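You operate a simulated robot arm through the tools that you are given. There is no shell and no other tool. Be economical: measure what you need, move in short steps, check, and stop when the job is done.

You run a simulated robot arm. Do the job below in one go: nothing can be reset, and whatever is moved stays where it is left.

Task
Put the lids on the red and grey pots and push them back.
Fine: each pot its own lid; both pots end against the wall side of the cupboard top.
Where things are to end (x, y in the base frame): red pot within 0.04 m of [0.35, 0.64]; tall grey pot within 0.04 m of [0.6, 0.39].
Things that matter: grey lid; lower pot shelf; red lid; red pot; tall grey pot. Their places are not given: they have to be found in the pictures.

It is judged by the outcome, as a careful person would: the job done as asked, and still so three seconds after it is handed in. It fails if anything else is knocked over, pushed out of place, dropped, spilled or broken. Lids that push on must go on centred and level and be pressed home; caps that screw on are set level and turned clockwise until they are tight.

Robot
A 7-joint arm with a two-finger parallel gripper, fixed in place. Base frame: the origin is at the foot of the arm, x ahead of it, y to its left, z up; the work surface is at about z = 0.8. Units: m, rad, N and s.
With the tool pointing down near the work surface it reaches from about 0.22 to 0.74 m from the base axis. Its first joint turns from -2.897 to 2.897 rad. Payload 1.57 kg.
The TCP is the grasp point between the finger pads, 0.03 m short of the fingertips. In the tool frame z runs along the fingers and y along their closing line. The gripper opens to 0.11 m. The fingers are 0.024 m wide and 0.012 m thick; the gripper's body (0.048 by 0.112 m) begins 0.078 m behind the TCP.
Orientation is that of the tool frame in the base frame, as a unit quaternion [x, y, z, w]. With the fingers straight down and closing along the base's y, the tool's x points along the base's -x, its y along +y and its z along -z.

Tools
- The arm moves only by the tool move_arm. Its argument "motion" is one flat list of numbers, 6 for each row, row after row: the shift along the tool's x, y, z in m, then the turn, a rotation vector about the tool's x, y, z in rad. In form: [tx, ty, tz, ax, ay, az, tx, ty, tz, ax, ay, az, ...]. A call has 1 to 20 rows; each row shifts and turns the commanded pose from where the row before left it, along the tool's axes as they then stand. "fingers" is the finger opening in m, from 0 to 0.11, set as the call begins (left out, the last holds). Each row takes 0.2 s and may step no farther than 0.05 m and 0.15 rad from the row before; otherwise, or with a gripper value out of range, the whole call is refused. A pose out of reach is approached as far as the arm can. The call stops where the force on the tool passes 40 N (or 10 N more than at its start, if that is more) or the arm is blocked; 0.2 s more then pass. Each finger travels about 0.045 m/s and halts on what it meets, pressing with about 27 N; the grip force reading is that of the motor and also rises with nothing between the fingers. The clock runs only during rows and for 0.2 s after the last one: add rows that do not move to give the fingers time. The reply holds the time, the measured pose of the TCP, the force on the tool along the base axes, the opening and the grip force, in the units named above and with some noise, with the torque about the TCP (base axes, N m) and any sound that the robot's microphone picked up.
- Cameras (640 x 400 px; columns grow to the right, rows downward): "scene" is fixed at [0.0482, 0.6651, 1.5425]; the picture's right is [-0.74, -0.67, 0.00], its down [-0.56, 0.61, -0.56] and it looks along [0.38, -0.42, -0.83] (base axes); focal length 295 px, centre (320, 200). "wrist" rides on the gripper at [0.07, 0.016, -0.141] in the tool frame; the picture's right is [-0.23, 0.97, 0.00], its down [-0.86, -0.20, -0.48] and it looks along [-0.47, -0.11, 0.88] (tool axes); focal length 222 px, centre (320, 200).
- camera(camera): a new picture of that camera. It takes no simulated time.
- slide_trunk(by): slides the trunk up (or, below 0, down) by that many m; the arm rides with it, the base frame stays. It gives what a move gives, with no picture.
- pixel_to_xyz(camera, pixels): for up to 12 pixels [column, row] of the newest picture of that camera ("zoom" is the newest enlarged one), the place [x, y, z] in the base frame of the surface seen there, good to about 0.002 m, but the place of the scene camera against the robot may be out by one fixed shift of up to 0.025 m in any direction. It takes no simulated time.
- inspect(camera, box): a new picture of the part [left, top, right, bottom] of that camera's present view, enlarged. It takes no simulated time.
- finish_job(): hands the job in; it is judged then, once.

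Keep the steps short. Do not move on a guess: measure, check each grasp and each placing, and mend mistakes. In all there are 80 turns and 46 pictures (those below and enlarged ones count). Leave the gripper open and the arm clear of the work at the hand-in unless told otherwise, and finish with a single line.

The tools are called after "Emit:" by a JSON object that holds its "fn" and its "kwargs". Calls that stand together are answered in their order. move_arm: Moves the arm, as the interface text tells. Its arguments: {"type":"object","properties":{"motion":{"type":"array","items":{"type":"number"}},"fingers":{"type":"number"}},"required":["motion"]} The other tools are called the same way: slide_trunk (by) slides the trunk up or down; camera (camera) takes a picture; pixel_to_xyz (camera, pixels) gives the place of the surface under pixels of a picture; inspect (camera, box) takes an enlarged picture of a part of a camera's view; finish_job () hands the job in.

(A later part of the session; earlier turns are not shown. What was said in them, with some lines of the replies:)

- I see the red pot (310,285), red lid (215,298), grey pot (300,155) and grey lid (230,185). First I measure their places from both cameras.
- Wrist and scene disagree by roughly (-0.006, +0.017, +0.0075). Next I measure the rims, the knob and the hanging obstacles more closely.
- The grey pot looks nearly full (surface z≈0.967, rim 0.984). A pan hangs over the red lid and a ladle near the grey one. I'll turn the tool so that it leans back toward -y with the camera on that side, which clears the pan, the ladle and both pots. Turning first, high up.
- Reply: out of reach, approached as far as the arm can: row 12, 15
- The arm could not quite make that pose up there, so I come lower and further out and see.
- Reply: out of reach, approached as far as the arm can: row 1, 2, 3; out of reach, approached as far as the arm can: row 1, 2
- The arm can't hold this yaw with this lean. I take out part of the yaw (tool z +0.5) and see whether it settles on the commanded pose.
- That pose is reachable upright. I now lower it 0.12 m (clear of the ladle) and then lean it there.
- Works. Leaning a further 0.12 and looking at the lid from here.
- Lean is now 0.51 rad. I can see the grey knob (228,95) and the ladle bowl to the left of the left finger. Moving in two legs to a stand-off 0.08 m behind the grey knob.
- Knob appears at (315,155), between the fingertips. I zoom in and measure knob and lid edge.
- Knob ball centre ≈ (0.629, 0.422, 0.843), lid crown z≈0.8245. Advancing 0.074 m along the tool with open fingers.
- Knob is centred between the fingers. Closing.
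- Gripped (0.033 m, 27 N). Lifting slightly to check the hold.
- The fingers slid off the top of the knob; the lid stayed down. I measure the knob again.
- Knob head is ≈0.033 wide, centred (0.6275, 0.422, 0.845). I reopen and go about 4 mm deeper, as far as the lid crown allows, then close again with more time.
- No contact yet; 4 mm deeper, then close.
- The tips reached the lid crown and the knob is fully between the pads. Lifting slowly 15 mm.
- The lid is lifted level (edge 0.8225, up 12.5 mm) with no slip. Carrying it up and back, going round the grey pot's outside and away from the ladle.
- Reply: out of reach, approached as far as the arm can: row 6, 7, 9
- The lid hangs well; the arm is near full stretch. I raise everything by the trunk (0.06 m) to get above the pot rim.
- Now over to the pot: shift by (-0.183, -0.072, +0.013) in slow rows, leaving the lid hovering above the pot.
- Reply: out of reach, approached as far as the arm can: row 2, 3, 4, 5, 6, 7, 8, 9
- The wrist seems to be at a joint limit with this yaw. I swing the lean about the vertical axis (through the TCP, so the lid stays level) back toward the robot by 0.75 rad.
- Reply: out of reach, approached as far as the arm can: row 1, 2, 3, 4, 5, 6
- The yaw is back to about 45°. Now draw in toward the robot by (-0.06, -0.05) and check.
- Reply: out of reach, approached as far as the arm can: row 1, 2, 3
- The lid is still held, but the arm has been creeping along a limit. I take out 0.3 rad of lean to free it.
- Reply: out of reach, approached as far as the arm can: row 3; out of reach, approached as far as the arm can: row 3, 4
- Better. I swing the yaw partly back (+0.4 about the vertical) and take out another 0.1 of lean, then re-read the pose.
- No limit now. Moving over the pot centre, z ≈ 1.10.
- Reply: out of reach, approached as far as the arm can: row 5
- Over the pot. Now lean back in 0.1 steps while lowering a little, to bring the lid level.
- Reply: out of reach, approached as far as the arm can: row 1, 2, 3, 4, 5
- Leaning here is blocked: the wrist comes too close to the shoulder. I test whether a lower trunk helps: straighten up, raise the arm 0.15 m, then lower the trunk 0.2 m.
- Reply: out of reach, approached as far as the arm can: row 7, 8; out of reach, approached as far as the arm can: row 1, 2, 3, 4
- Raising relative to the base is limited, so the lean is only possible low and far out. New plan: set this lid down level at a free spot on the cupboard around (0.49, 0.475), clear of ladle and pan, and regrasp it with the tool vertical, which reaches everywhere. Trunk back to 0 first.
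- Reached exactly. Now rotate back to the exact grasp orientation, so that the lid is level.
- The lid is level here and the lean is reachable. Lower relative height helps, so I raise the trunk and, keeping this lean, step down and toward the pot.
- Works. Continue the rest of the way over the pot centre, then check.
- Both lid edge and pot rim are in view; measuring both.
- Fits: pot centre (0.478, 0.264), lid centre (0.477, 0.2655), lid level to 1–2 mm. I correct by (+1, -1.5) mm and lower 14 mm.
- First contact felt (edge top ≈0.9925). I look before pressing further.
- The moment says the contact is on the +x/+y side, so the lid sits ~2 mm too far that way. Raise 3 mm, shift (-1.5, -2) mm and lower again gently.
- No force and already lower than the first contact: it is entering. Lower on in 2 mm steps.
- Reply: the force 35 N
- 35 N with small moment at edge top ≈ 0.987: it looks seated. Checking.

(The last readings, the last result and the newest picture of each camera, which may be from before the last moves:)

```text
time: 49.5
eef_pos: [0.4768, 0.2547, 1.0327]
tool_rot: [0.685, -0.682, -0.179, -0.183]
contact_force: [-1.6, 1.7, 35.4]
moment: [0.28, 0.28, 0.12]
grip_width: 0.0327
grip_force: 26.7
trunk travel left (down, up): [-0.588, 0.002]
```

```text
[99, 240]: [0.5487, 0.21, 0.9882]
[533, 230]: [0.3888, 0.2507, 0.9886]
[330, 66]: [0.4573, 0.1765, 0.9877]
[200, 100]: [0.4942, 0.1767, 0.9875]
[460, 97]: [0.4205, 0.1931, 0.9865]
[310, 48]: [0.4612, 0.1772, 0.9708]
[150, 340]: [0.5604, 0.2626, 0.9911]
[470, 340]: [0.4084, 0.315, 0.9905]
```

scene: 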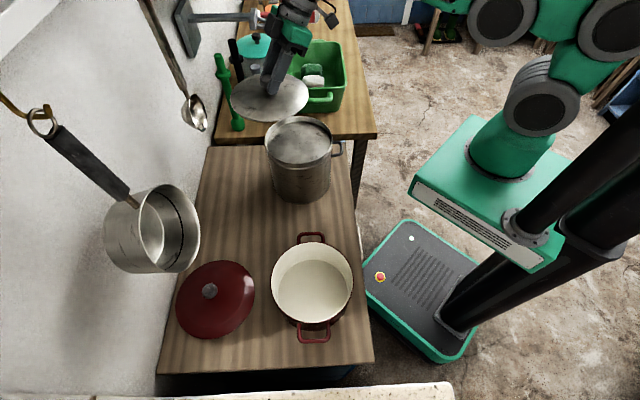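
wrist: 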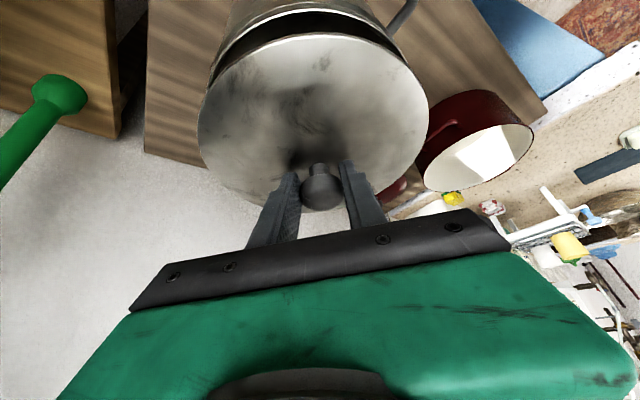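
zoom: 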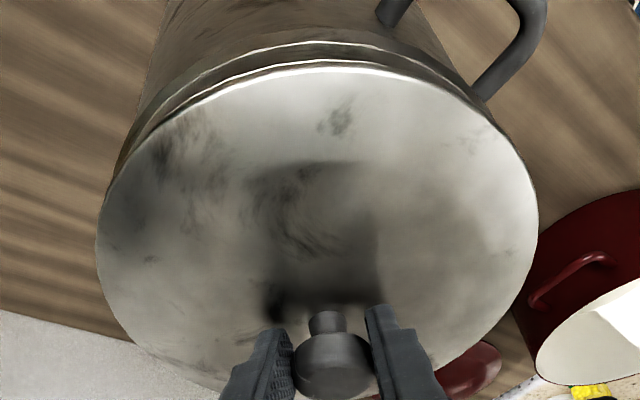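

Lid is seated and level all round (edge 0.987–0.988, gap gone). Release and back straight out.

Emit:
{"fn": "move_arm", "kwargs": {"motion": [-0.0005, 0, -0.0008, 0, 0, 0, 0, 0, 0, 0, 0, 0, 0, 0, 0, 0, 0, 0, 0, 0, 0, 0, 0, 0, 0, 0, 0, 0, 0, 0, 0, 0, -0.02, 0, 0, 0, 0, 0, -0.03, 0, 0, 0, 0, 0, -0.03, 0, 0, 0, 0, 0, 0, 0, 0, 0], "fingers": 0.07}}

Emit:
{"fn": "camera", "kwargs": {"camera": "wrist"}}

```text
time: 50.1
eef_pos: [0.4804, 0.2556, 1.0302]
tool_rot: [0.684, -0.683, -0.177, -0.183]
contact_force: [0.8, -0.4, 0.0]
moment: [-0.01, 0.0, 0.01]
grip_width: 0.0699
grip_force: 0.1
trunk travel left (down, up): [-0.588, 0.002]
stopped in row 3: the force on the tool passed its limit at 46 N (the readings are from after the stop); the commanded pose is now the measured one
```

```text
17 pictures are left
```

wrist: 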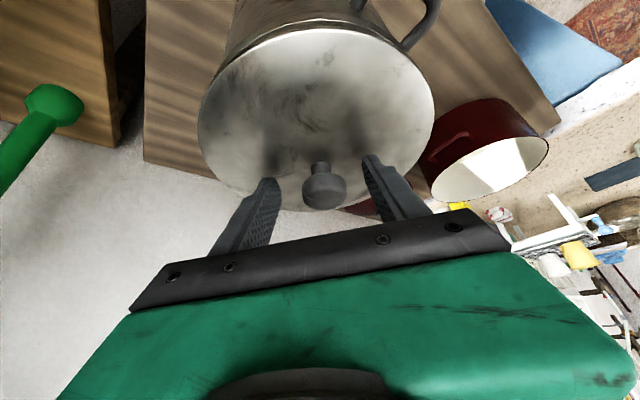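

Released with zero force; knob free between the fingers. Back straight out along the tool 0.08 m, then straighten the tool to vertical and turn yaw to 45° (closing line parallel to the wall).

Emit:
{"fn": "move_arm", "kwargs": {"motion": [0, 0, -0.02, 0, 0, 0, 0, 0, -0.03, 0, 0, 0, 0, 0, -0.03, 0, 0, 0, 0, 0, 0, 0, 0.128, 0, 0, 0, 0, 0, 0.128, 0, 0, 0, 0, 0, 0.128, 0, 0, 0, 0, 0, 0.128, 0, 0, 0, 0, 0, 0, 0.131, 0, 0, 0, 0, 0, 0.131, 0, 0, 0, 0, 0, 0.131, 0, 0, 0, 0, 0, 0.131, 0, 0, 0, 0, 0, 0.131, 0, 0, 0, 0, 0, 0.131, 0, 0, 0, 0, 0, 0]}}

Emit:
{"fn": "inspect", "kwargs": {"camera": "scene", "box": [230, 90, 370, 220]}}

```text
time: 53.1
eef_pos: [0.4813, 0.2142, 1.1041]
tool_rot: [-0.38, 0.925, 0.0, 0.005]
contact_force: [0.6, -0.1, -0.2]
moment: [0.02, -0.02, 0.01]
grip_width: 0.0701
grip_force: 0.0
trunk travel left (down, up): [-0.588, 0.002]
```

```text
3.08 times, centred on (300, 155) of scene
```

zoom: 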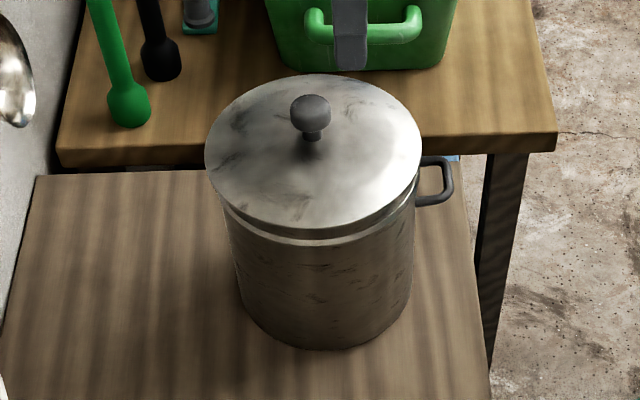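

Emit:
{"fn": "pixel_to_xyz", "kwargs": {"camera": "zoom", "pixels": [[430, 160], [441, 158], [449, 180], [447, 192], [438, 200], [424, 203], [312, 110], [208, 150], [420, 150], [310, 228], [315, 76], [365, 340]]}}

```text
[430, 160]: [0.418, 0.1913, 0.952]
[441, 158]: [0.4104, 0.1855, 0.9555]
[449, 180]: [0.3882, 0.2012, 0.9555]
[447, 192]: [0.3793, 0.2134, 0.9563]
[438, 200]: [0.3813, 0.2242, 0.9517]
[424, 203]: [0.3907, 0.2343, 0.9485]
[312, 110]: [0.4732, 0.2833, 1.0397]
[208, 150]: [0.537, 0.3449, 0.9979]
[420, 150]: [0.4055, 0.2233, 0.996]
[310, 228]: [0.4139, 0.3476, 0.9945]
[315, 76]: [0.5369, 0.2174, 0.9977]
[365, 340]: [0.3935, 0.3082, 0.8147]
```

Grey lid sits well. The handle is a horizontal loop at z≈0.945 on the robot side, half-width 0.031. I will straddle it with fingers 0.10 apart, vertical, and push the pot body with both fingers. Moving to (0.39, 0.176) and down to z 0.925.

Emit:
{"fn": "move_arm", "kwargs": {"motion": [0.0305, 0.0123, 0, 0, 0, 0, 0.0305, 0.0123, 0, 0, 0, 0, 0.0305, 0.0123, 0, 0, 0, 0, 0, 0, 0, 0, 0, 0, 0, 0, 0.0358, 0, 0, 0, 0, 0, 0.0358, 0, 0, 0, 0, 0, 0.0358, 0, 0, 0, 0, 0, 0.0358, 0, 0, 0, 0, 0, 0.0358, 0, 0, 0, 0, 0, 0, 0, 0, 0], "fingers": 0.1}}

Emit:
{"fn": "camera", "kwargs": {"camera": "wrist"}}

```text
time: 55.3
eef_pos: [0.3926, 0.1773, 0.9228]
tool_rot: [-0.381, 0.925, 0.001, 0.004]
contact_force: [0.9, -0.5, 0.2]
moment: [-0.03, -0.02, -0.01]
grip_width: 0.0999
grip_force: 0.0
trunk travel left (down, up): [-0.588, 0.002]
```

```text
15 pictures are left
```

wrist: 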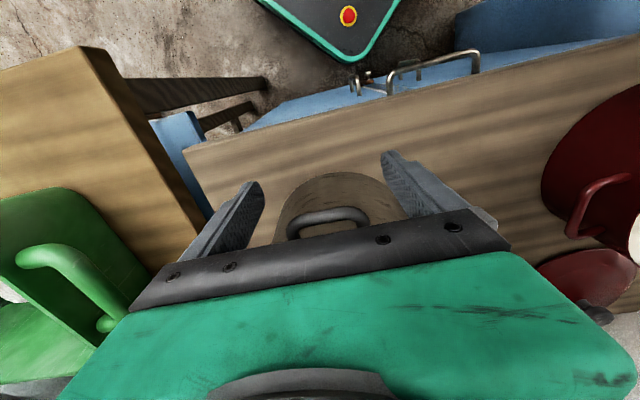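

The handle lies between the fingers with room. Close in 0.03 m, then begin pushing slowly.

Emit:
{"fn": "move_arm", "kwargs": {"motion": [-0.015, 0, 0, 0, 0, 0, -0.013, 0, 0, 0, 0, 0, -0.004, 0, 0, 0, 0, 0, -0.004, 0, 0, 0, 0, 0, -0.004, 0, 0, 0, 0, 0, -0.004, 0, 0, 0, 0, 0, -0.005, 0, 0, 0, 0, 0, -0.005, 0, 0, 0, 0, 0, -0.005, 0, 0, 0, 0, 0]}}

Emit:
{"fn": "inspect", "kwargs": {"camera": "scene", "box": [200, 60, 400, 220]}}

```text
time: 57.3
eef_pos: [0.4325, 0.2185, 0.9234]
tool_rot: [-0.381, 0.924, -0.001, 0.005]
contact_force: [-0.1, -1.3, -0.4]
moment: [0.05, -0.07, -0.02]
grip_width: 0.1011
grip_force: 1.2
trunk travel left (down, up): [-0.588, 0.002]
```

```text
2.50 times, centred on (300, 140) of scene
```

zoom: 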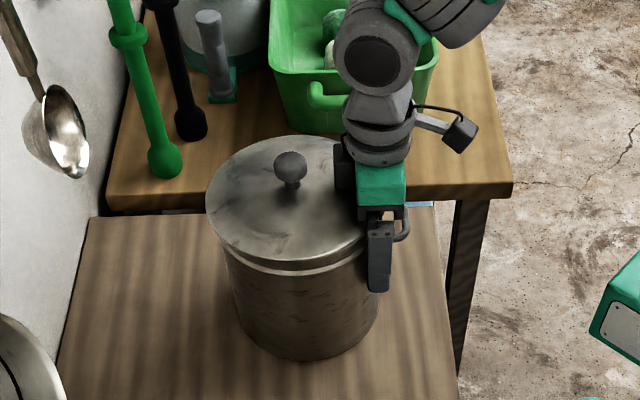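

The pot slides upright with little force (its lid level). Continue 0.153 m at about 4 cm/s.

Emit:
{"fn": "move_arm", "kwargs": {"motion": [-0.004, 0, 0, 0, 0, 0, -0.006, 0, 0, 0, 0, 0, -0.0085, 0, 0, 0, 0, 0, -0.0085, 0.0003, 0, 0, 0, 0, -0.0085, 0.0003, 0, 0, 0, 0, -0.0085, 0.0003, 0, 0, 0, 0, -0.0085, 0.0003, 0, 0, 0, 0, -0.0085, 0.0003, 0, 0, 0, 0, -0.0085, 0.0003, 0, 0, 0, 0, -0.0085, 0.0003, 0, 0, 0, 0, -0.0085, 0.0003, 0, 0, 0, 0, -0.0085, 0.0003, 0, 0, 0, 0, -0.0085, 0.0003, 0, 0, 0, 0, -0.0085, 0.0003, 0, 0, 0, 0, -0.0085, 0, 0, 0, 0, 0, -0.0085, 0, 0, 0, 0, 0, -0.008, 0, 0, 0, 0, 0, -0.006, 0, 0, 0, 0, 0, -0.005, 0, 0, 0, 0, 0, -0.003, 0, 0, 0, 0, 0]}}

Emit:
{"fn": "camera", "kwargs": {"camera": "scene"}}

```text
time: 61.5
eef_pos: [0.5378, 0.3263, 0.9242]
tool_rot: [-0.381, 0.924, 0.0, 0.004]
contact_force: [-2.8, -2.2, -0.1]
moment: [0.13, -0.11, -0.02]
grip_width: 0.1011
grip_force: 0.2
trunk travel left (down, up): [-0.588, 0.002]
```

```text
13 pictures are left
```

scene: 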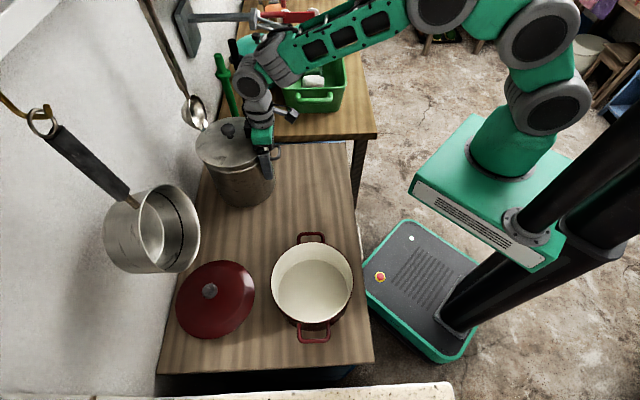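

Measure where the grey pot's knob now is (knob at about (228,130)).

Emit:
{"fn": "pixel_to_xyz", "kwargs": {"camera": "scene", "pixels": [[227, 127], [230, 131], [200, 140], [230, 163], [245, 205], [210, 290], [190, 180]]}}

Emit:
{"fn": "move_arm", "kwargs": {"motion": [0.01, 0, 0, 0, 0, 0, 0.02, 0, 0, 0, 0, 0, 0.03, 0, 0, 0, 0, 0, 0, 0, 0, 0, 0, 0]}}

```text
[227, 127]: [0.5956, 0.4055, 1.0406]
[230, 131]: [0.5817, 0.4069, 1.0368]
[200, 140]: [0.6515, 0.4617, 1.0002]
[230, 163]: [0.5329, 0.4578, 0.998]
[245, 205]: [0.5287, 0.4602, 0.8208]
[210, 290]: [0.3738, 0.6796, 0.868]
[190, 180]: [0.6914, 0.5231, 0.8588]
```

```text
time: 62.5
eef_pos: [0.4937, 0.2846, 0.9231]
tool_rot: [-0.381, 0.925, 0.0, 0.005]
contact_force: [0.1, 0.1, 0.8]
moment: [0.02, 0.0, 0.02]
grip_width: 0.1002
grip_force: 0.0
trunk travel left (down, up): [-0.588, 0.002]
```

The grey pot is at ≈ (0.599, 0.389) — on target, upright, lid on. Fingers backed off. Now for the red lid: rise, yaw to 90°, move over (0.42, 0.42), and lean 0.51 again.

Emit:
{"fn": "move_arm", "kwargs": {"motion": [0, 0, -0.035, 0, 0, 0, 0, 0, -0.035, 0, 0, 0, 0, 0, -0.035, 0, 0, 0, 0, 0, -0.035, 0, 0, 0, 0, 0, 0, 0, 0, -0.129, 0, 0, 0, 0, 0, -0.129, 0, 0, 0, 0, 0, -0.129, 0, 0, 0, 0, 0, -0.129, 0, 0, 0, 0, 0, -0.129, 0, 0, 0, 0, 0, -0.129, -0.034, 0.0185, 0, 0, 0, 0, -0.034, 0.0185, 0, 0, 0, 0, -0.034, 0.0185, 0, 0, 0, 0, -0.034, 0.0185, 0, 0, 0, 0, 0, 0, 0, 0, -0.126, 0, 0, 0, 0, 0, -0.126, 0, 0, 0, 0, 0, -0.126, 0, 0, 0, 0, 0, -0.126, 0, 0, 0, 0, 0, 0, 0], "fingers": 0.07}}

Emit:
{"fn": "camera", "kwargs": {"camera": "wrist"}}

```text
time: 66.5
eef_pos: [0.422, 0.4204, 1.0642]
tool_rot: [-0.68, 0.689, 0.174, 0.182]
contact_force: [0.0, -0.5, 0.7]
moment: [-0.03, -0.02, 0.01]
grip_width: 0.0699
grip_force: 0.0
trunk travel left (down, up): [-0.588, 0.002]
```

```text
12 pictures are left
```

wrist: 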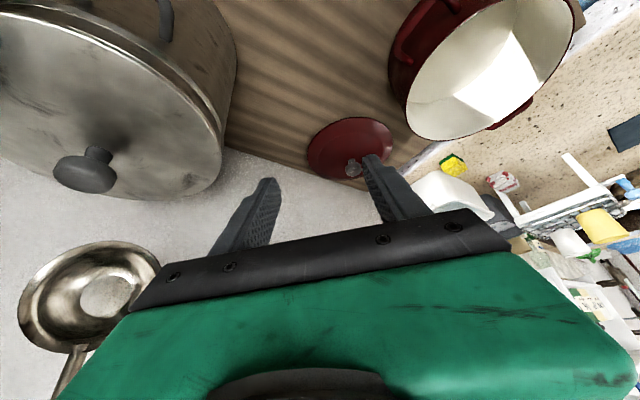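

Lean reached. Measuring red pot rim, red knob and lid from here.

Emit:
{"fn": "pixel_to_xyz", "kwargs": {"camera": "wrist", "pixels": [[407, 100], [420, 122], [450, 138], [490, 133], [530, 108], [560, 68], [573, 30], [353, 165], [353, 172], [310, 150], [391, 140], [350, 119]]}}

```text
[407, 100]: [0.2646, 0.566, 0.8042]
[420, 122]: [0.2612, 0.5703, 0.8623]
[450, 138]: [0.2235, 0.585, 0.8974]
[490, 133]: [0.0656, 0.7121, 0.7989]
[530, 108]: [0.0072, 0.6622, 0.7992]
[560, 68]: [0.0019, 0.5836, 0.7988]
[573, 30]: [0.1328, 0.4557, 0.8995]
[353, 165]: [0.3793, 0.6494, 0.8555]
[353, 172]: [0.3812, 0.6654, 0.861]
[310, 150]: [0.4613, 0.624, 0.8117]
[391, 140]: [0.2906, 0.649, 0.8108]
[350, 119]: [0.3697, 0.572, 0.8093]
```

Red lid centre ≈ (0.379, 0.662), knob top 0.861, red pot centre ≈ (0.216, 0.495). Approach to 0.07 m behind the red knob, under the hanging pan's front edge.

Emit:
{"fn": "move_arm", "kwargs": {"motion": [-0.0132, 0.0054, 0.0277, 0, 0, 0, -0.0132, 0.0054, 0.0277, 0, 0, 0, -0.0132, 0.0054, 0.0277, 0, 0, 0, -0.0132, 0.0054, 0.0277, 0, 0, 0, -0.0132, 0.0054, 0.0277, 0, 0, 0, -0.0132, 0.0054, 0.0277, 0, 0, 0, -0.0132, 0.0054, 0.0277, 0, 0, 0, -0.0132, 0.0054, 0.0277, 0, 0, 0, 0, 0, 0, 0, 0, 0]}}

Emit:
{"fn": "inspect", "kwargs": {"camera": "wrist", "box": [200, 20, 440, 220]}}

Emit:
{"fn": "pixel_to_xyz", "kwargs": {"camera": "zoom", "pixels": [[320, 200], [320, 220], [320, 240], [320, 260], [320, 280], [290, 250], [350, 250], [320, 180], [320, 160]]}}

```text
time: 68.5
eef_pos: [0.3833, 0.6221, 0.9214]
tool_rot: [-0.68, 0.689, 0.173, 0.183]
contact_force: [0.2, 0.3, -0.3]
moment: [0.0, 0.0, 0.04]
grip_width: 0.0699
grip_force: 0.0
trunk travel left (down, up): [-0.588, 0.002]
```

```text
2.00 times, centred on (320, 120) of wrist
```

zoom: 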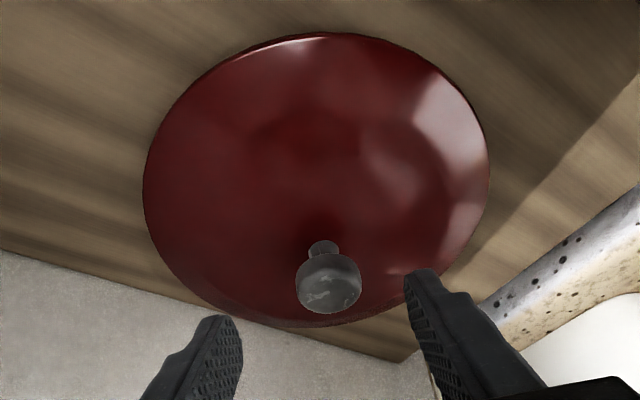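

```text
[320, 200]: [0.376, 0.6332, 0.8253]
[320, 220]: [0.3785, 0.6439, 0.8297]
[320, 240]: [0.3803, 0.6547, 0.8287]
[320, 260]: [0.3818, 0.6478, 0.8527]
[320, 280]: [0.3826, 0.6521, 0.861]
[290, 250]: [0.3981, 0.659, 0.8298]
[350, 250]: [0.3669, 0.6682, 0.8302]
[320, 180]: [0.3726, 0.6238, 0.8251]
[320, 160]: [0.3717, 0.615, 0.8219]
```

Knob head centre ≈ (0.379, 0.664, 0.852), crown 0.830. Advance 0.066 m along the tool.

Emit:
{"fn": "move_arm", "kwargs": {"motion": [0, 0.0014, 0.022, 0, 0, 0, 0, 0.0014, 0.022, 0, 0, 0, 0, 0.0015, 0.0215, 0, 0, 0, 0.0005, 0, 0.002, 0, 0, 0, 0, 0, 0, 0, 0, 0]}}

Emit:
{"fn": "inspect", "kwargs": {"camera": "wrist", "box": [220, 60, 420, 240]}}

```text
time: 69.7
eef_pos: [0.3813, 0.6545, 0.8602]
tool_rot: [-0.681, 0.688, 0.173, 0.182]
contact_force: [-0.6, 0.2, 0.4]
moment: [0.0, -0.01, 0.04]
grip_width: 0.0697
grip_force: 0.0
trunk travel left (down, up): [-0.588, 0.002]
```

```text
2.22 times, centred on (320, 150) of wrist
```

zoom: 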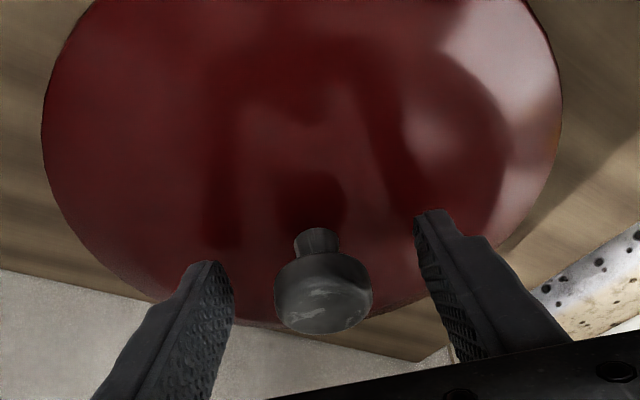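

Centred and deep enough. Close, then a slow 13 mm lift.

Emit:
{"fn": "move_arm", "kwargs": {"motion": [0, 0, 0, 0, 0, 0, 0, 0, 0, 0, 0, 0, 0, 0, 0, 0, 0, 0, 0, 0, 0, 0, 0, 0, 0, 0, 0, 0, 0, 0, 0, 0, 0, 0, 0, 0, -0.0016, 0, -0.0028, 0, 0, 0, -0.0016, 0, -0.0028, 0, 0, 0, -0.0016, 0, -0.0028, 0, 0, 0, -0.0016, 0, -0.0028, 0, 0, 0, 0, 0, 0, 0, 0, 0], "fingers": 0.0}}

Emit:
{"fn": "inspect", "kwargs": {"camera": "wrist", "box": [190, 0, 440, 210]}}

Emit:
{"fn": "pixel_to_xyz", "kwargs": {"camera": "zoom", "pixels": [[320, 320], [320, 350], [120, 200], [540, 200], [320, 80], [330, 250]]}}

```text
time: 72.1
eef_pos: [0.3807, 0.6541, 0.8742]
tool_rot: [-0.68, 0.689, 0.173, 0.182]
contact_force: [0.3, 0.5, -1.7]
moment: [-0.01, -0.03, -0.02]
grip_width: 0.033
grip_force: 26.7
trunk travel left (down, up): [-0.588, 0.002]
```

```text
1.90 times, centred on (315, 105) of wrist
```

zoom: 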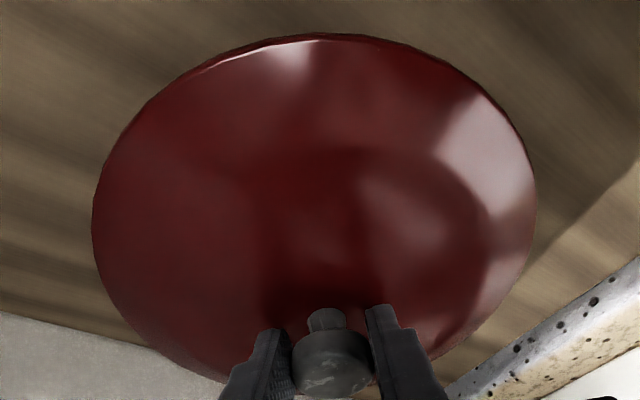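

```text
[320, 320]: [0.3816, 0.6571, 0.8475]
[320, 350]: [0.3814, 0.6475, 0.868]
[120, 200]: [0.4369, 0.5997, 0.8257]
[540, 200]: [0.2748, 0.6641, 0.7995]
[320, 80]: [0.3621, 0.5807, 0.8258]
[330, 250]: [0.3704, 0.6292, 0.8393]
```

Gripped and lifted level. Raise while drawing back from under the pan.

Emit:
{"fn": "move_arm", "kwargs": {"motion": [0.002, -0.0017, -0.02025, 0, 0, 0, 0.002, -0.0017, -0.02025, 0, 0, 0, 0.002, -0.0017, -0.02025, 0, 0, 0, 0.002, -0.0017, -0.02025, 0, 0, 0, 0.002, -0.0017, -0.02025, 0, 0, 0, 0.002, -0.0017, -0.02025, 0, 0, 0, 0, 0, 0, 0, 0, 0]}}

```text
time: 73.7
eef_pos: [0.3873, 0.5854, 0.974]
tool_rot: [-0.68, 0.689, 0.172, 0.182]
contact_force: [-0.4, 0.3, -2.5]
moment: [-0.03, 0.05, 0.0]
grip_width: 0.0328
grip_force: 27.3
trunk travel left (down, up): [-0.588, 0.002]
```

Held and in reach. Now across to the red pot at the same height, in two halves; first half.

Emit:
{"fn": "move_arm", "kwargs": {"motion": [0.0106, 0.0215, -0.0059, 0, 0, 0, 0.0106, 0.0215, -0.0059, 0, 0, 0, 0.0106, 0.0215, -0.0059, 0, 0, 0, 0.0106, 0.0215, -0.0059, 0, 0, 0, 0, 0, 0, 0, 0, 0]}}

```text
time: 74.9
eef_pos: [0.3008, 0.5381, 0.9755]
tool_rot: [-0.68, 0.688, 0.174, 0.182]
contact_force: [-0.2, 0.2, -2.4]
moment: [-0.02, -0.01, -0.02]
grip_width: 0.0328
grip_force: 26.9
trunk travel left (down, up): [-0.588, 0.002]
```

Emit:
{"fn": "move_arm", "kwargs": {"motion": [0.0111, 0.021, -0.0062, 0, 0, 0, 0.0111, 0.021, -0.0062, 0, 0, 0, 0.0111, 0.021, -0.0062, 0, 0, 0, 0.0111, 0.021, -0.0062, 0, 0, 0, 0, 0, 0, 0, 0, 0]}}

Emit:
{"fn": "inspect", "kwargs": {"camera": "wrist", "box": [190, 0, 440, 210]}}

```text
time: 76.1
eef_pos: [0.2163, 0.4894, 0.9727]
tool_rot: [-0.681, 0.688, 0.174, 0.182]
contact_force: [-0.2, 0.7, -2.4]
moment: [-0.01, -0.02, -0.01]
grip_width: 0.0327
grip_force: 27.0
trunk travel left (down, up): [-0.588, 0.002]
```

```text
1.90 times, centred on (315, 105) of wrist
```

zoom: 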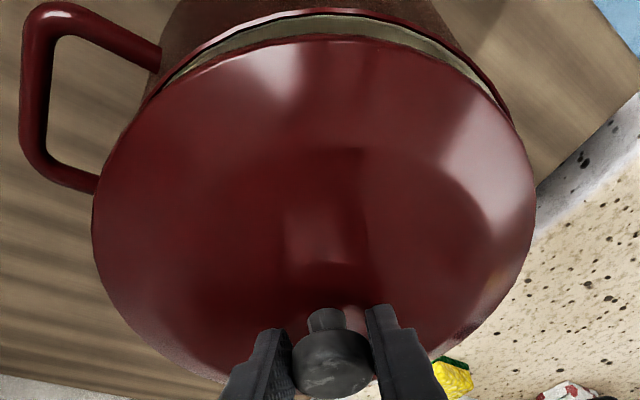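

Lean fully reached over the red pot. Measuring lid edge and pot rim.

Emit:
{"fn": "pixel_to_xyz", "kwargs": {"camera": "zoom", "pixels": [[97, 240], [530, 240], [330, 43], [200, 85], [460, 85], [520, 160], [160, 92], [200, 48], [325, 11], [430, 35], [480, 72], [500, 100]]}}

```text
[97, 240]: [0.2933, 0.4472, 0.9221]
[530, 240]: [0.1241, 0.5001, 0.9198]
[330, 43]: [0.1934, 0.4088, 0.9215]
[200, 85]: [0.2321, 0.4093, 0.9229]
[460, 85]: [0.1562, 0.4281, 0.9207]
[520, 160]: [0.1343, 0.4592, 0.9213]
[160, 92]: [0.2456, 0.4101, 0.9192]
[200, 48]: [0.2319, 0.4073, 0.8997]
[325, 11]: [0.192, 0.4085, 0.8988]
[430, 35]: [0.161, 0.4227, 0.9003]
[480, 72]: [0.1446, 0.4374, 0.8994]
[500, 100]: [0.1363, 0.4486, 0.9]
```

Fits: pot centre (0.2137, 0.495), lid centre (0.216, 0.498), lid level. Shift (-2, -3) mm, then lower 10 mm.

Emit:
{"fn": "move_arm", "kwargs": {"motion": [0.0026, 0.002, -0.0015, 0, 0, 0, 0, 0, 0, 0, 0, 0, 0.00122, 0, 0.00218, 0, 0, 0, 0.00122, 0, 0.00218, 0, 0, 0, 0.00122, 0, 0.00218, 0, 0, 0, 0.00122, 0, 0.00218, 0, 0, 0, 0, 0, 0, 0, 0, 0]}}

Emit:
{"fn": "move_arm", "kwargs": {"motion": [0.001, 0, 0.0017, 0, 0, 0, 0.001, 0, 0.0017, 0, 0, 0, 0, 0, 0, 0, 0, 0]}}

```text
time: 77.7
eef_pos: [0.2151, 0.4853, 0.9636]
tool_rot: [-0.679, 0.689, 0.173, 0.182]
contact_force: [-0.7, -0.4, -2.5]
moment: [-0.04, -0.02, 0.01]
grip_width: 0.033
grip_force: 26.9
trunk travel left (down, up): [-0.588, 0.002]
```

```text
time: 78.5
eef_pos: [0.2151, 0.4857, 0.9607]
tool_rot: [-0.679, 0.689, 0.172, 0.182]
contact_force: [-0.5, 0.8, -0.9]
moment: [-0.05, 0.03, -0.02]
grip_width: 0.0329
grip_force: 27.6
trunk travel left (down, up): [-0.588, 0.002]
```

Emit:
{"fn": "move_arm", "kwargs": {"motion": [0.001, 0, 0.0017, 0, 0, 0, 0.001, 0, 0.0017, 0, 0, 0, 0.001, 0, 0.0017, 0, 0, 0, 0, 0, 0, 0, 0, 0]}}

```text
time: 79.5
eef_pos: [0.2146, 0.484, 0.9566]
tool_rot: [-0.68, 0.688, 0.174, 0.184]
contact_force: [-1.5, -4.1, 13.4]
moment: [-0.42, 0.11, 0.03]
grip_width: 0.0331
grip_force: 26.8
trunk travel left (down, up): [-0.588, 0.002]
```

Contact: 15 N, slightly toward the -y side. Check with a picture.

Emit:
{"fn": "inspect", "kwargs": {"camera": "wrist", "box": [190, 0, 440, 210]}}

Emit:
{"fn": "pixel_to_xyz", "kwargs": {"camera": "zoom", "pixels": [[97, 240], [530, 240], [330, 45], [200, 87], [460, 87], [520, 160], [330, 30], [430, 48], [150, 340], [480, 330]]}}

```text
1.90 times, centred on (315, 105) of wrist
```

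zoom: 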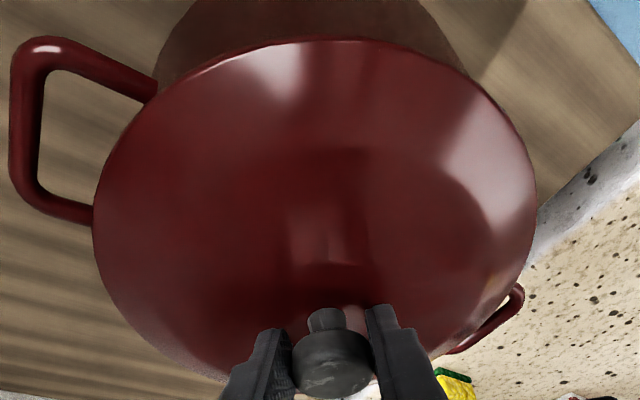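

```text
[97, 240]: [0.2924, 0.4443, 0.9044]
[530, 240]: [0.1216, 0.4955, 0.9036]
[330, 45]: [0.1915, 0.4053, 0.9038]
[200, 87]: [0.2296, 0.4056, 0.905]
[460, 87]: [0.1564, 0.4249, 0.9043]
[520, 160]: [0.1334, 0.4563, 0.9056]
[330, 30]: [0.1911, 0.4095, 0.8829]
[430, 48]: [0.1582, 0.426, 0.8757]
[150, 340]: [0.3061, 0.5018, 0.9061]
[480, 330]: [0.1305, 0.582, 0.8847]
```

Lid edge is level at 0.904–0.906 on the 0.900 rim with no gap visible. Press home a little more.

Emit:
{"fn": "move_arm", "kwargs": {"motion": [0.001, 0, 0.0017, 0, 0, 0, 0.0005, 0, 0.0009, 0, 0, 0, 0, 0, 0, 0, 0, 0]}}

```text
time: 80.2
eef_pos: [0.2168, 0.4878, 0.9551]
tool_rot: [-0.679, 0.688, 0.176, 0.187]
contact_force: [-0.7, -3.1, 13.6]
moment: [-0.76, 0.57, 0.23]
grip_width: 0.0332
grip_force: 27.0
trunk travel left (down, up): [-0.588, 0.002]
stopped in row 3: the force on the tool passed its limit at 41 N (the readings are from after the stop); the commanded pose is now the measured one
```

Pressed to 41 N with no further travel: home. Release (first easing up), then back out.

Emit:
{"fn": "move_arm", "kwargs": {"motion": [-0.0005, 0, -0.0009, 0, 0, 0, 0, 0, 0, 0, 0, 0, 0, 0, 0, 0, 0, 0, 0, 0, 0, 0, 0, 0, 0, 0, 0, 0, 0, 0, 0, 0, 0, 0, 0, 0], "fingers": 0.07}}

Emit:
{"fn": "move_arm", "kwargs": {"motion": [0, 0, -0.02, 0, 0, 0, 0, 0, -0.03, 0, 0, 0, 0, 0, -0.04, 0, 0, 0, 0, 0, 0, 0, 0, 0]}}

Emit:
{"fn": "camera", "kwargs": {"camera": "scene"}}

```text
time: 81.7
eef_pos: [0.216, 0.4873, 0.9562]
tool_rot: [-0.679, 0.688, 0.176, 0.186]
contact_force: [6.6, 2.6, 18.3]
moment: [0.15, 0.38, -0.17]
grip_width: 0.0643
grip_force: 0.1
trunk travel left (down, up): [-0.588, 0.002]
```

```text
time: 82.7
eef_pos: [0.2145, 0.4443, 1.0329]
tool_rot: [-0.68, 0.688, 0.175, 0.185]
contact_force: [0.0, -0.8, -0.2]
moment: [-0.01, 0.01, -0.01]
grip_width: 0.0702
grip_force: 0.1
trunk travel left (down, up): [-0.588, 0.002]
```

```text
6 pictures are left
```

scene: 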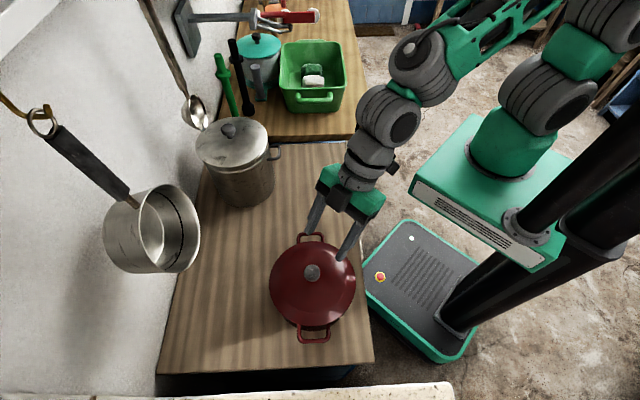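

Red lid is on. Measure its edge levels, knob and pot base.

Emit:
{"fn": "pixel_to_xyz", "kwargs": {"camera": "scene", "pixels": [[312, 271], [272, 285], [353, 285], [312, 246], [310, 324], [285, 260], [340, 258], [285, 315], [340, 312], [228, 130], [312, 340], [310, 235]]}}

```text
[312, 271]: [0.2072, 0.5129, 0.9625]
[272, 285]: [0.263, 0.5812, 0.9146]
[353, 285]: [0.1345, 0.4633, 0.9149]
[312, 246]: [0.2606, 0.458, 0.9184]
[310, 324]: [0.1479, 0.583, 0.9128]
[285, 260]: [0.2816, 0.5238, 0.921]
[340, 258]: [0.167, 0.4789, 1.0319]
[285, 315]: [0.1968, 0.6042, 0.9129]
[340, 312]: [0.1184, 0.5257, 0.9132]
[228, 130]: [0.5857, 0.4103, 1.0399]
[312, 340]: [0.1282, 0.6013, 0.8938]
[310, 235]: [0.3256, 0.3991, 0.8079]
```

Lid level (0.906 true all round), knob at ≈ (0.213, 0.496). Now straighten the tool, yaw to 45°, and go behind the red pot at (0.122, 0.404), still high.

Emit:
{"fn": "move_arm", "kwargs": {"motion": [0, 0, 0, 0, 0.128, 0, 0, 0, 0, 0, 0.128, 0, 0, 0, 0, 0, 0.128, 0, 0, 0, 0, 0, 0.128, 0, 0, 0, 0, 0, 0, 0.131, 0, 0, 0, 0, 0, 0.131, 0, 0, 0, 0, 0, 0.131, 0, 0, 0, 0, 0, 0.131, 0, 0, 0, 0, 0, 0.131, 0, 0, 0, 0, 0, 0.131, 0.0312, 0.0124, 0, 0, 0, 0, 0.0312, 0.0124, 0, 0, 0, 0, 0.0312, 0.0124, 0, 0, 0, 0, 0, 0, 0, 0, 0, 0], "fingers": 0.08}}

```text
time: 85.7
eef_pos: [0.1187, 0.4053, 1.0322]
tool_rot: [-0.376, 0.927, -0.001, 0.007]
contact_force: [-0.4, -0.7, -0.4]
moment: [0.0, -0.02, 0.01]
grip_width: 0.0801
grip_force: 0.1
trunk travel left (down, up): [-0.588, 0.002]
```

In place. Lower to z ≈ 0.852 behind the pot.

Emit:
{"fn": "move_arm", "kwargs": {"motion": [0, 0, 0.036, 0, 0, 0, 0, 0, 0.036, 0, 0, 0, 0, 0, 0.036, 0, 0, 0, 0, 0, 0.036, 0, 0, 0, 0, 0, 0.036, 0, 0, 0, 0, 0, 0, 0, 0, 0]}}

Emit:
{"fn": "inspect", "kwargs": {"camera": "scene", "box": [240, 200, 440, 360]}}

```text
time: 87.0
eef_pos: [0.1229, 0.408, 0.8502]
tool_rot: [-0.376, 0.927, -0.001, 0.007]
contact_force: [-0.8, -0.8, 0.3]
moment: [0.01, -0.01, -0.04]
grip_width: 0.08
grip_force: 0.0
trunk travel left (down, up): [-0.588, 0.002]
```

```text
2.50 times, centred on (340, 280) of scene
```

zoom: 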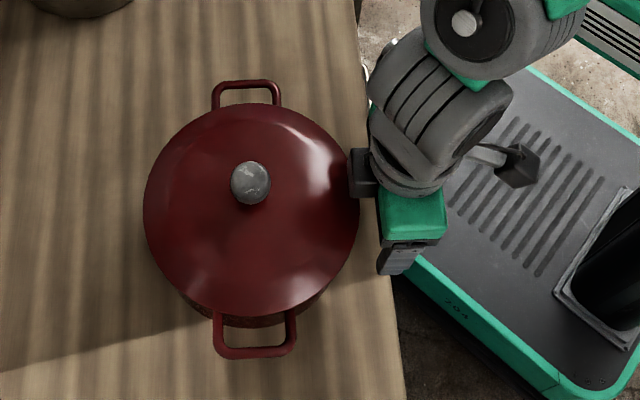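

Clear. I lean the hand back 0.2 rad (keeps it away from the hanging pan and pushes low), close in, and start the push.

Emit:
{"fn": "move_arm", "kwargs": {"motion": [0, 0, 0, 0, -0.1, 0, 0, 0, 0, 0, -0.1, 0, -0.0098, 0.0004, 0.002, 0, 0, 0, -0.0098, 0.0004, 0.002, 0, 0, 0, -0.005, 0.0002, 0.001, 0, 0, 0, -0.005, 0.0002, 0.001, 0, 0, 0, -0.006, 0.0003, 0.0012, 0, 0, 0, -0.0078, 0.0003, 0.0016, 0, 0, 0, -0.0078, 0.0003, 0.0016, 0, 0, 0, -0.0078, 0.0003, 0.0016, 0, 0, 0, -0.0078, 0.0003, 0.0016, 0, 0, 0, -0.0078, 0.0003, 0.0016, 0, 0, 0, -0.006, 0.0003, 0.0012, 0, 0, 0, -0.004, 0, 0.0008, 0, 0, 0, 0, 0, 0, 0, 0, 0]}}

Emit:
{"fn": "camera", "kwargs": {"camera": "scene"}}

```text
time: 90.2
eef_pos: [0.1826, 0.4673, 0.8525]
tool_rot: [-0.375, 0.921, 0.038, 0.098]
contact_force: [-4.1, -3.0, 1.2]
moment: [-0.06, 0.16, 0.07]
grip_width: 0.0816
grip_force: 1.0
trunk travel left (down, up): [-0.588, 0.002]
```

```text
4 pictures are left
```

scene: 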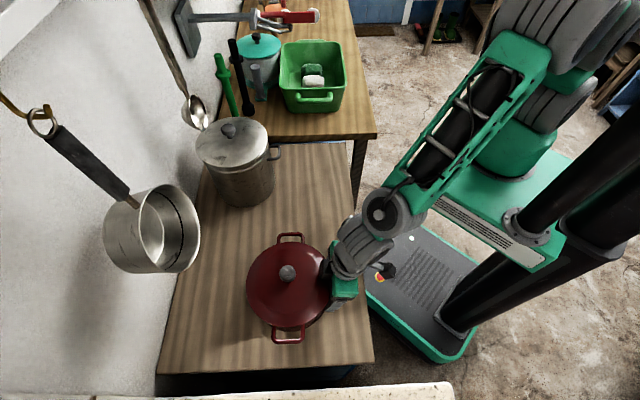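

Emit:
{"fn": "pixel_to_xyz", "kwargs": {"camera": "scene", "pixels": [[287, 271], [247, 285], [328, 285], [290, 237], [289, 340]]}}

```text
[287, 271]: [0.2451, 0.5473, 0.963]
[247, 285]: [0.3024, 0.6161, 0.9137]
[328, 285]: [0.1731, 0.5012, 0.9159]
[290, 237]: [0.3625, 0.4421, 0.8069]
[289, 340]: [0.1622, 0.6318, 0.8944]
```

Red pot now ≈ (0.251, 0.530), upright, lid level. Push the remaining 0.142 m with a slight leftward drift.

Emit:
{"fn": "move_arm", "kwargs": {"motion": [-0.005, 0.0003, 0.001, 0, 0, 0, -0.0078, 0.0005, 0.0016, 0, 0, 0, -0.0078, 0.0005, 0.0016, 0, 0, 0, -0.0078, 0.0005, 0.0016, 0, 0, 0, -0.0078, 0.0005, 0.0016, 0, 0, 0, -0.0078, 0.0005, 0.0016, 0, 0, 0, -0.0078, 0.0005, 0.0016, 0, 0, 0, -0.0078, 0.0005, 0.0016, 0, 0, 0, -0.0078, 0.0005, 0.0016, 0, 0, 0, -0.0078, 0.0005, 0.0016, 0, 0, 0, -0.0078, 0.0005, 0.0016, 0, 0, 0, -0.0078, 0.0005, 0.0016, 0, 0, 0, -0.0078, 0.0005, 0.0016, 0, 0, 0, -0.0078, 0.0005, 0.0016, 0, 0, 0, -0.0078, 0.0005, 0.0016, 0, 0, 0, -0.0078, 0.0005, 0.0016, 0, 0, 0, -0.0078, 0.0005, 0.0016, 0, 0, 0, -0.006, 0.0003, 0.0012, 0, 0, 0, -0.004, 0, 0.0008, 0, 0, 0, 0, 0, 0, 0, 0, 0]}}

Emit:
{"fn": "camera", "kwargs": {"camera": "scene"}}

```text
time: 94.5
eef_pos: [0.2793, 0.5742, 0.8539]
tool_rot: [-0.375, 0.921, 0.038, 0.099]
contact_force: [-3.8, -2.4, 1.8]
moment: [-0.03, 0.08, 0.06]
grip_width: 0.0815
grip_force: 0.8
trunk travel left (down, up): [-0.588, 0.002]
```

```text
3 pictures are left
```

scene: 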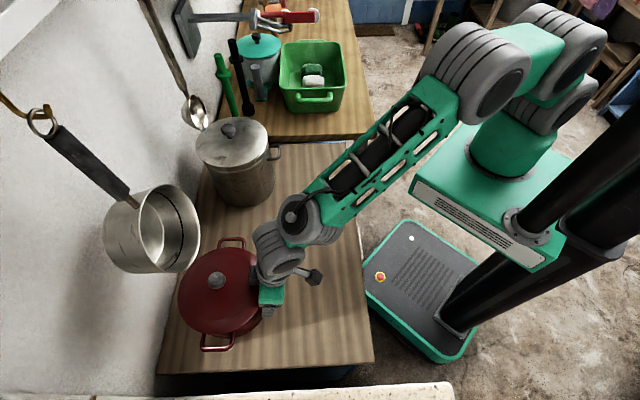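

Measure the final place of the red knob, then back the fingers away from the pot and rise.

Emit:
{"fn": "pixel_to_xyz", "kwargs": {"camera": "scene", "pixels": [[216, 279], [180, 290], [228, 130], [228, 160], [215, 330]]}}

Emit:
{"fn": "move_arm", "kwargs": {"motion": [0.01, 0, -0.002, 0, 0, 0, 0.02, 0, -0.004, 0, 0, 0, 0.03, 0, -0.006, 0, 0, 0, 0.03, 0, -0.006, 0, 0, 0, 0, 0, 0, 0, 0, 0]}}

```text
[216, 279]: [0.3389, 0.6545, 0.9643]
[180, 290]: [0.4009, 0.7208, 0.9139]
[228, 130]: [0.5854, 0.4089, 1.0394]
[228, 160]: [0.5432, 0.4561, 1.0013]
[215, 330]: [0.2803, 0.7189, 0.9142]
```

```text
time: 95.7
eef_pos: [0.2135, 0.5091, 0.8525]
tool_rot: [-0.375, 0.921, 0.037, 0.099]
contact_force: [-0.4, -0.1, -0.7]
moment: [0.03, 0.03, 0.03]
grip_width: 0.0799
grip_force: 0.1
trunk travel left (down, up): [-0.588, 0.002]
```

Red pot ≈ (0.345, 0.638), on target. Rise clear and take a last look.

Emit:
{"fn": "move_arm", "kwargs": {"motion": [-0.0075, 0, -0.037, 0, 0, 0, -0.0075, 0, -0.037, 0, 0, 0, -0.0075, 0, -0.037, 0, 0, 0, 0, 0, 0, 0, 0, 0, 0, 0, 0, 0, 0, 0], "fingers": 0.11}}

Emit:
{"fn": "inspect", "kwargs": {"camera": "scene", "box": [90, 90, 390, 370]}}

```text
time: 96.8
eef_pos: [0.2135, 0.5099, 0.9655]
tool_rot: [-0.374, 0.922, 0.037, 0.098]
contact_force: [0.5, 0.1, -0.2]
moment: [-0.01, -0.02, -0.02]
grip_width: 0.1099
grip_force: 0.1
trunk travel left (down, up): [-0.588, 0.002]
```

```text
1.43 times, centred on (240, 230) of scene
```

zoom: 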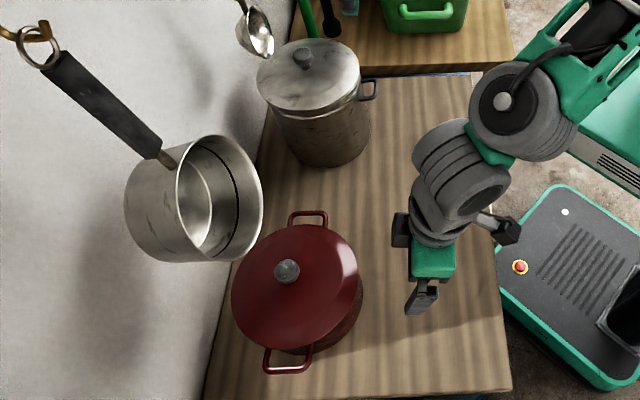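

Both lids sit level on their own pots, and both pots stand at the wall side. The pan and ladle have not moved, and the arm is clear with the gripper open. Handing in.

Emit:
{"fn": "finish_job", "kwargs": {}}

```text
The job is handed in.
```

Both pots have their own lids pressed on and are pushed back against the wall side, the red pot at about (0.345, 0.638) and the grey pot at about (0.599, 0.389), both within tolerance.
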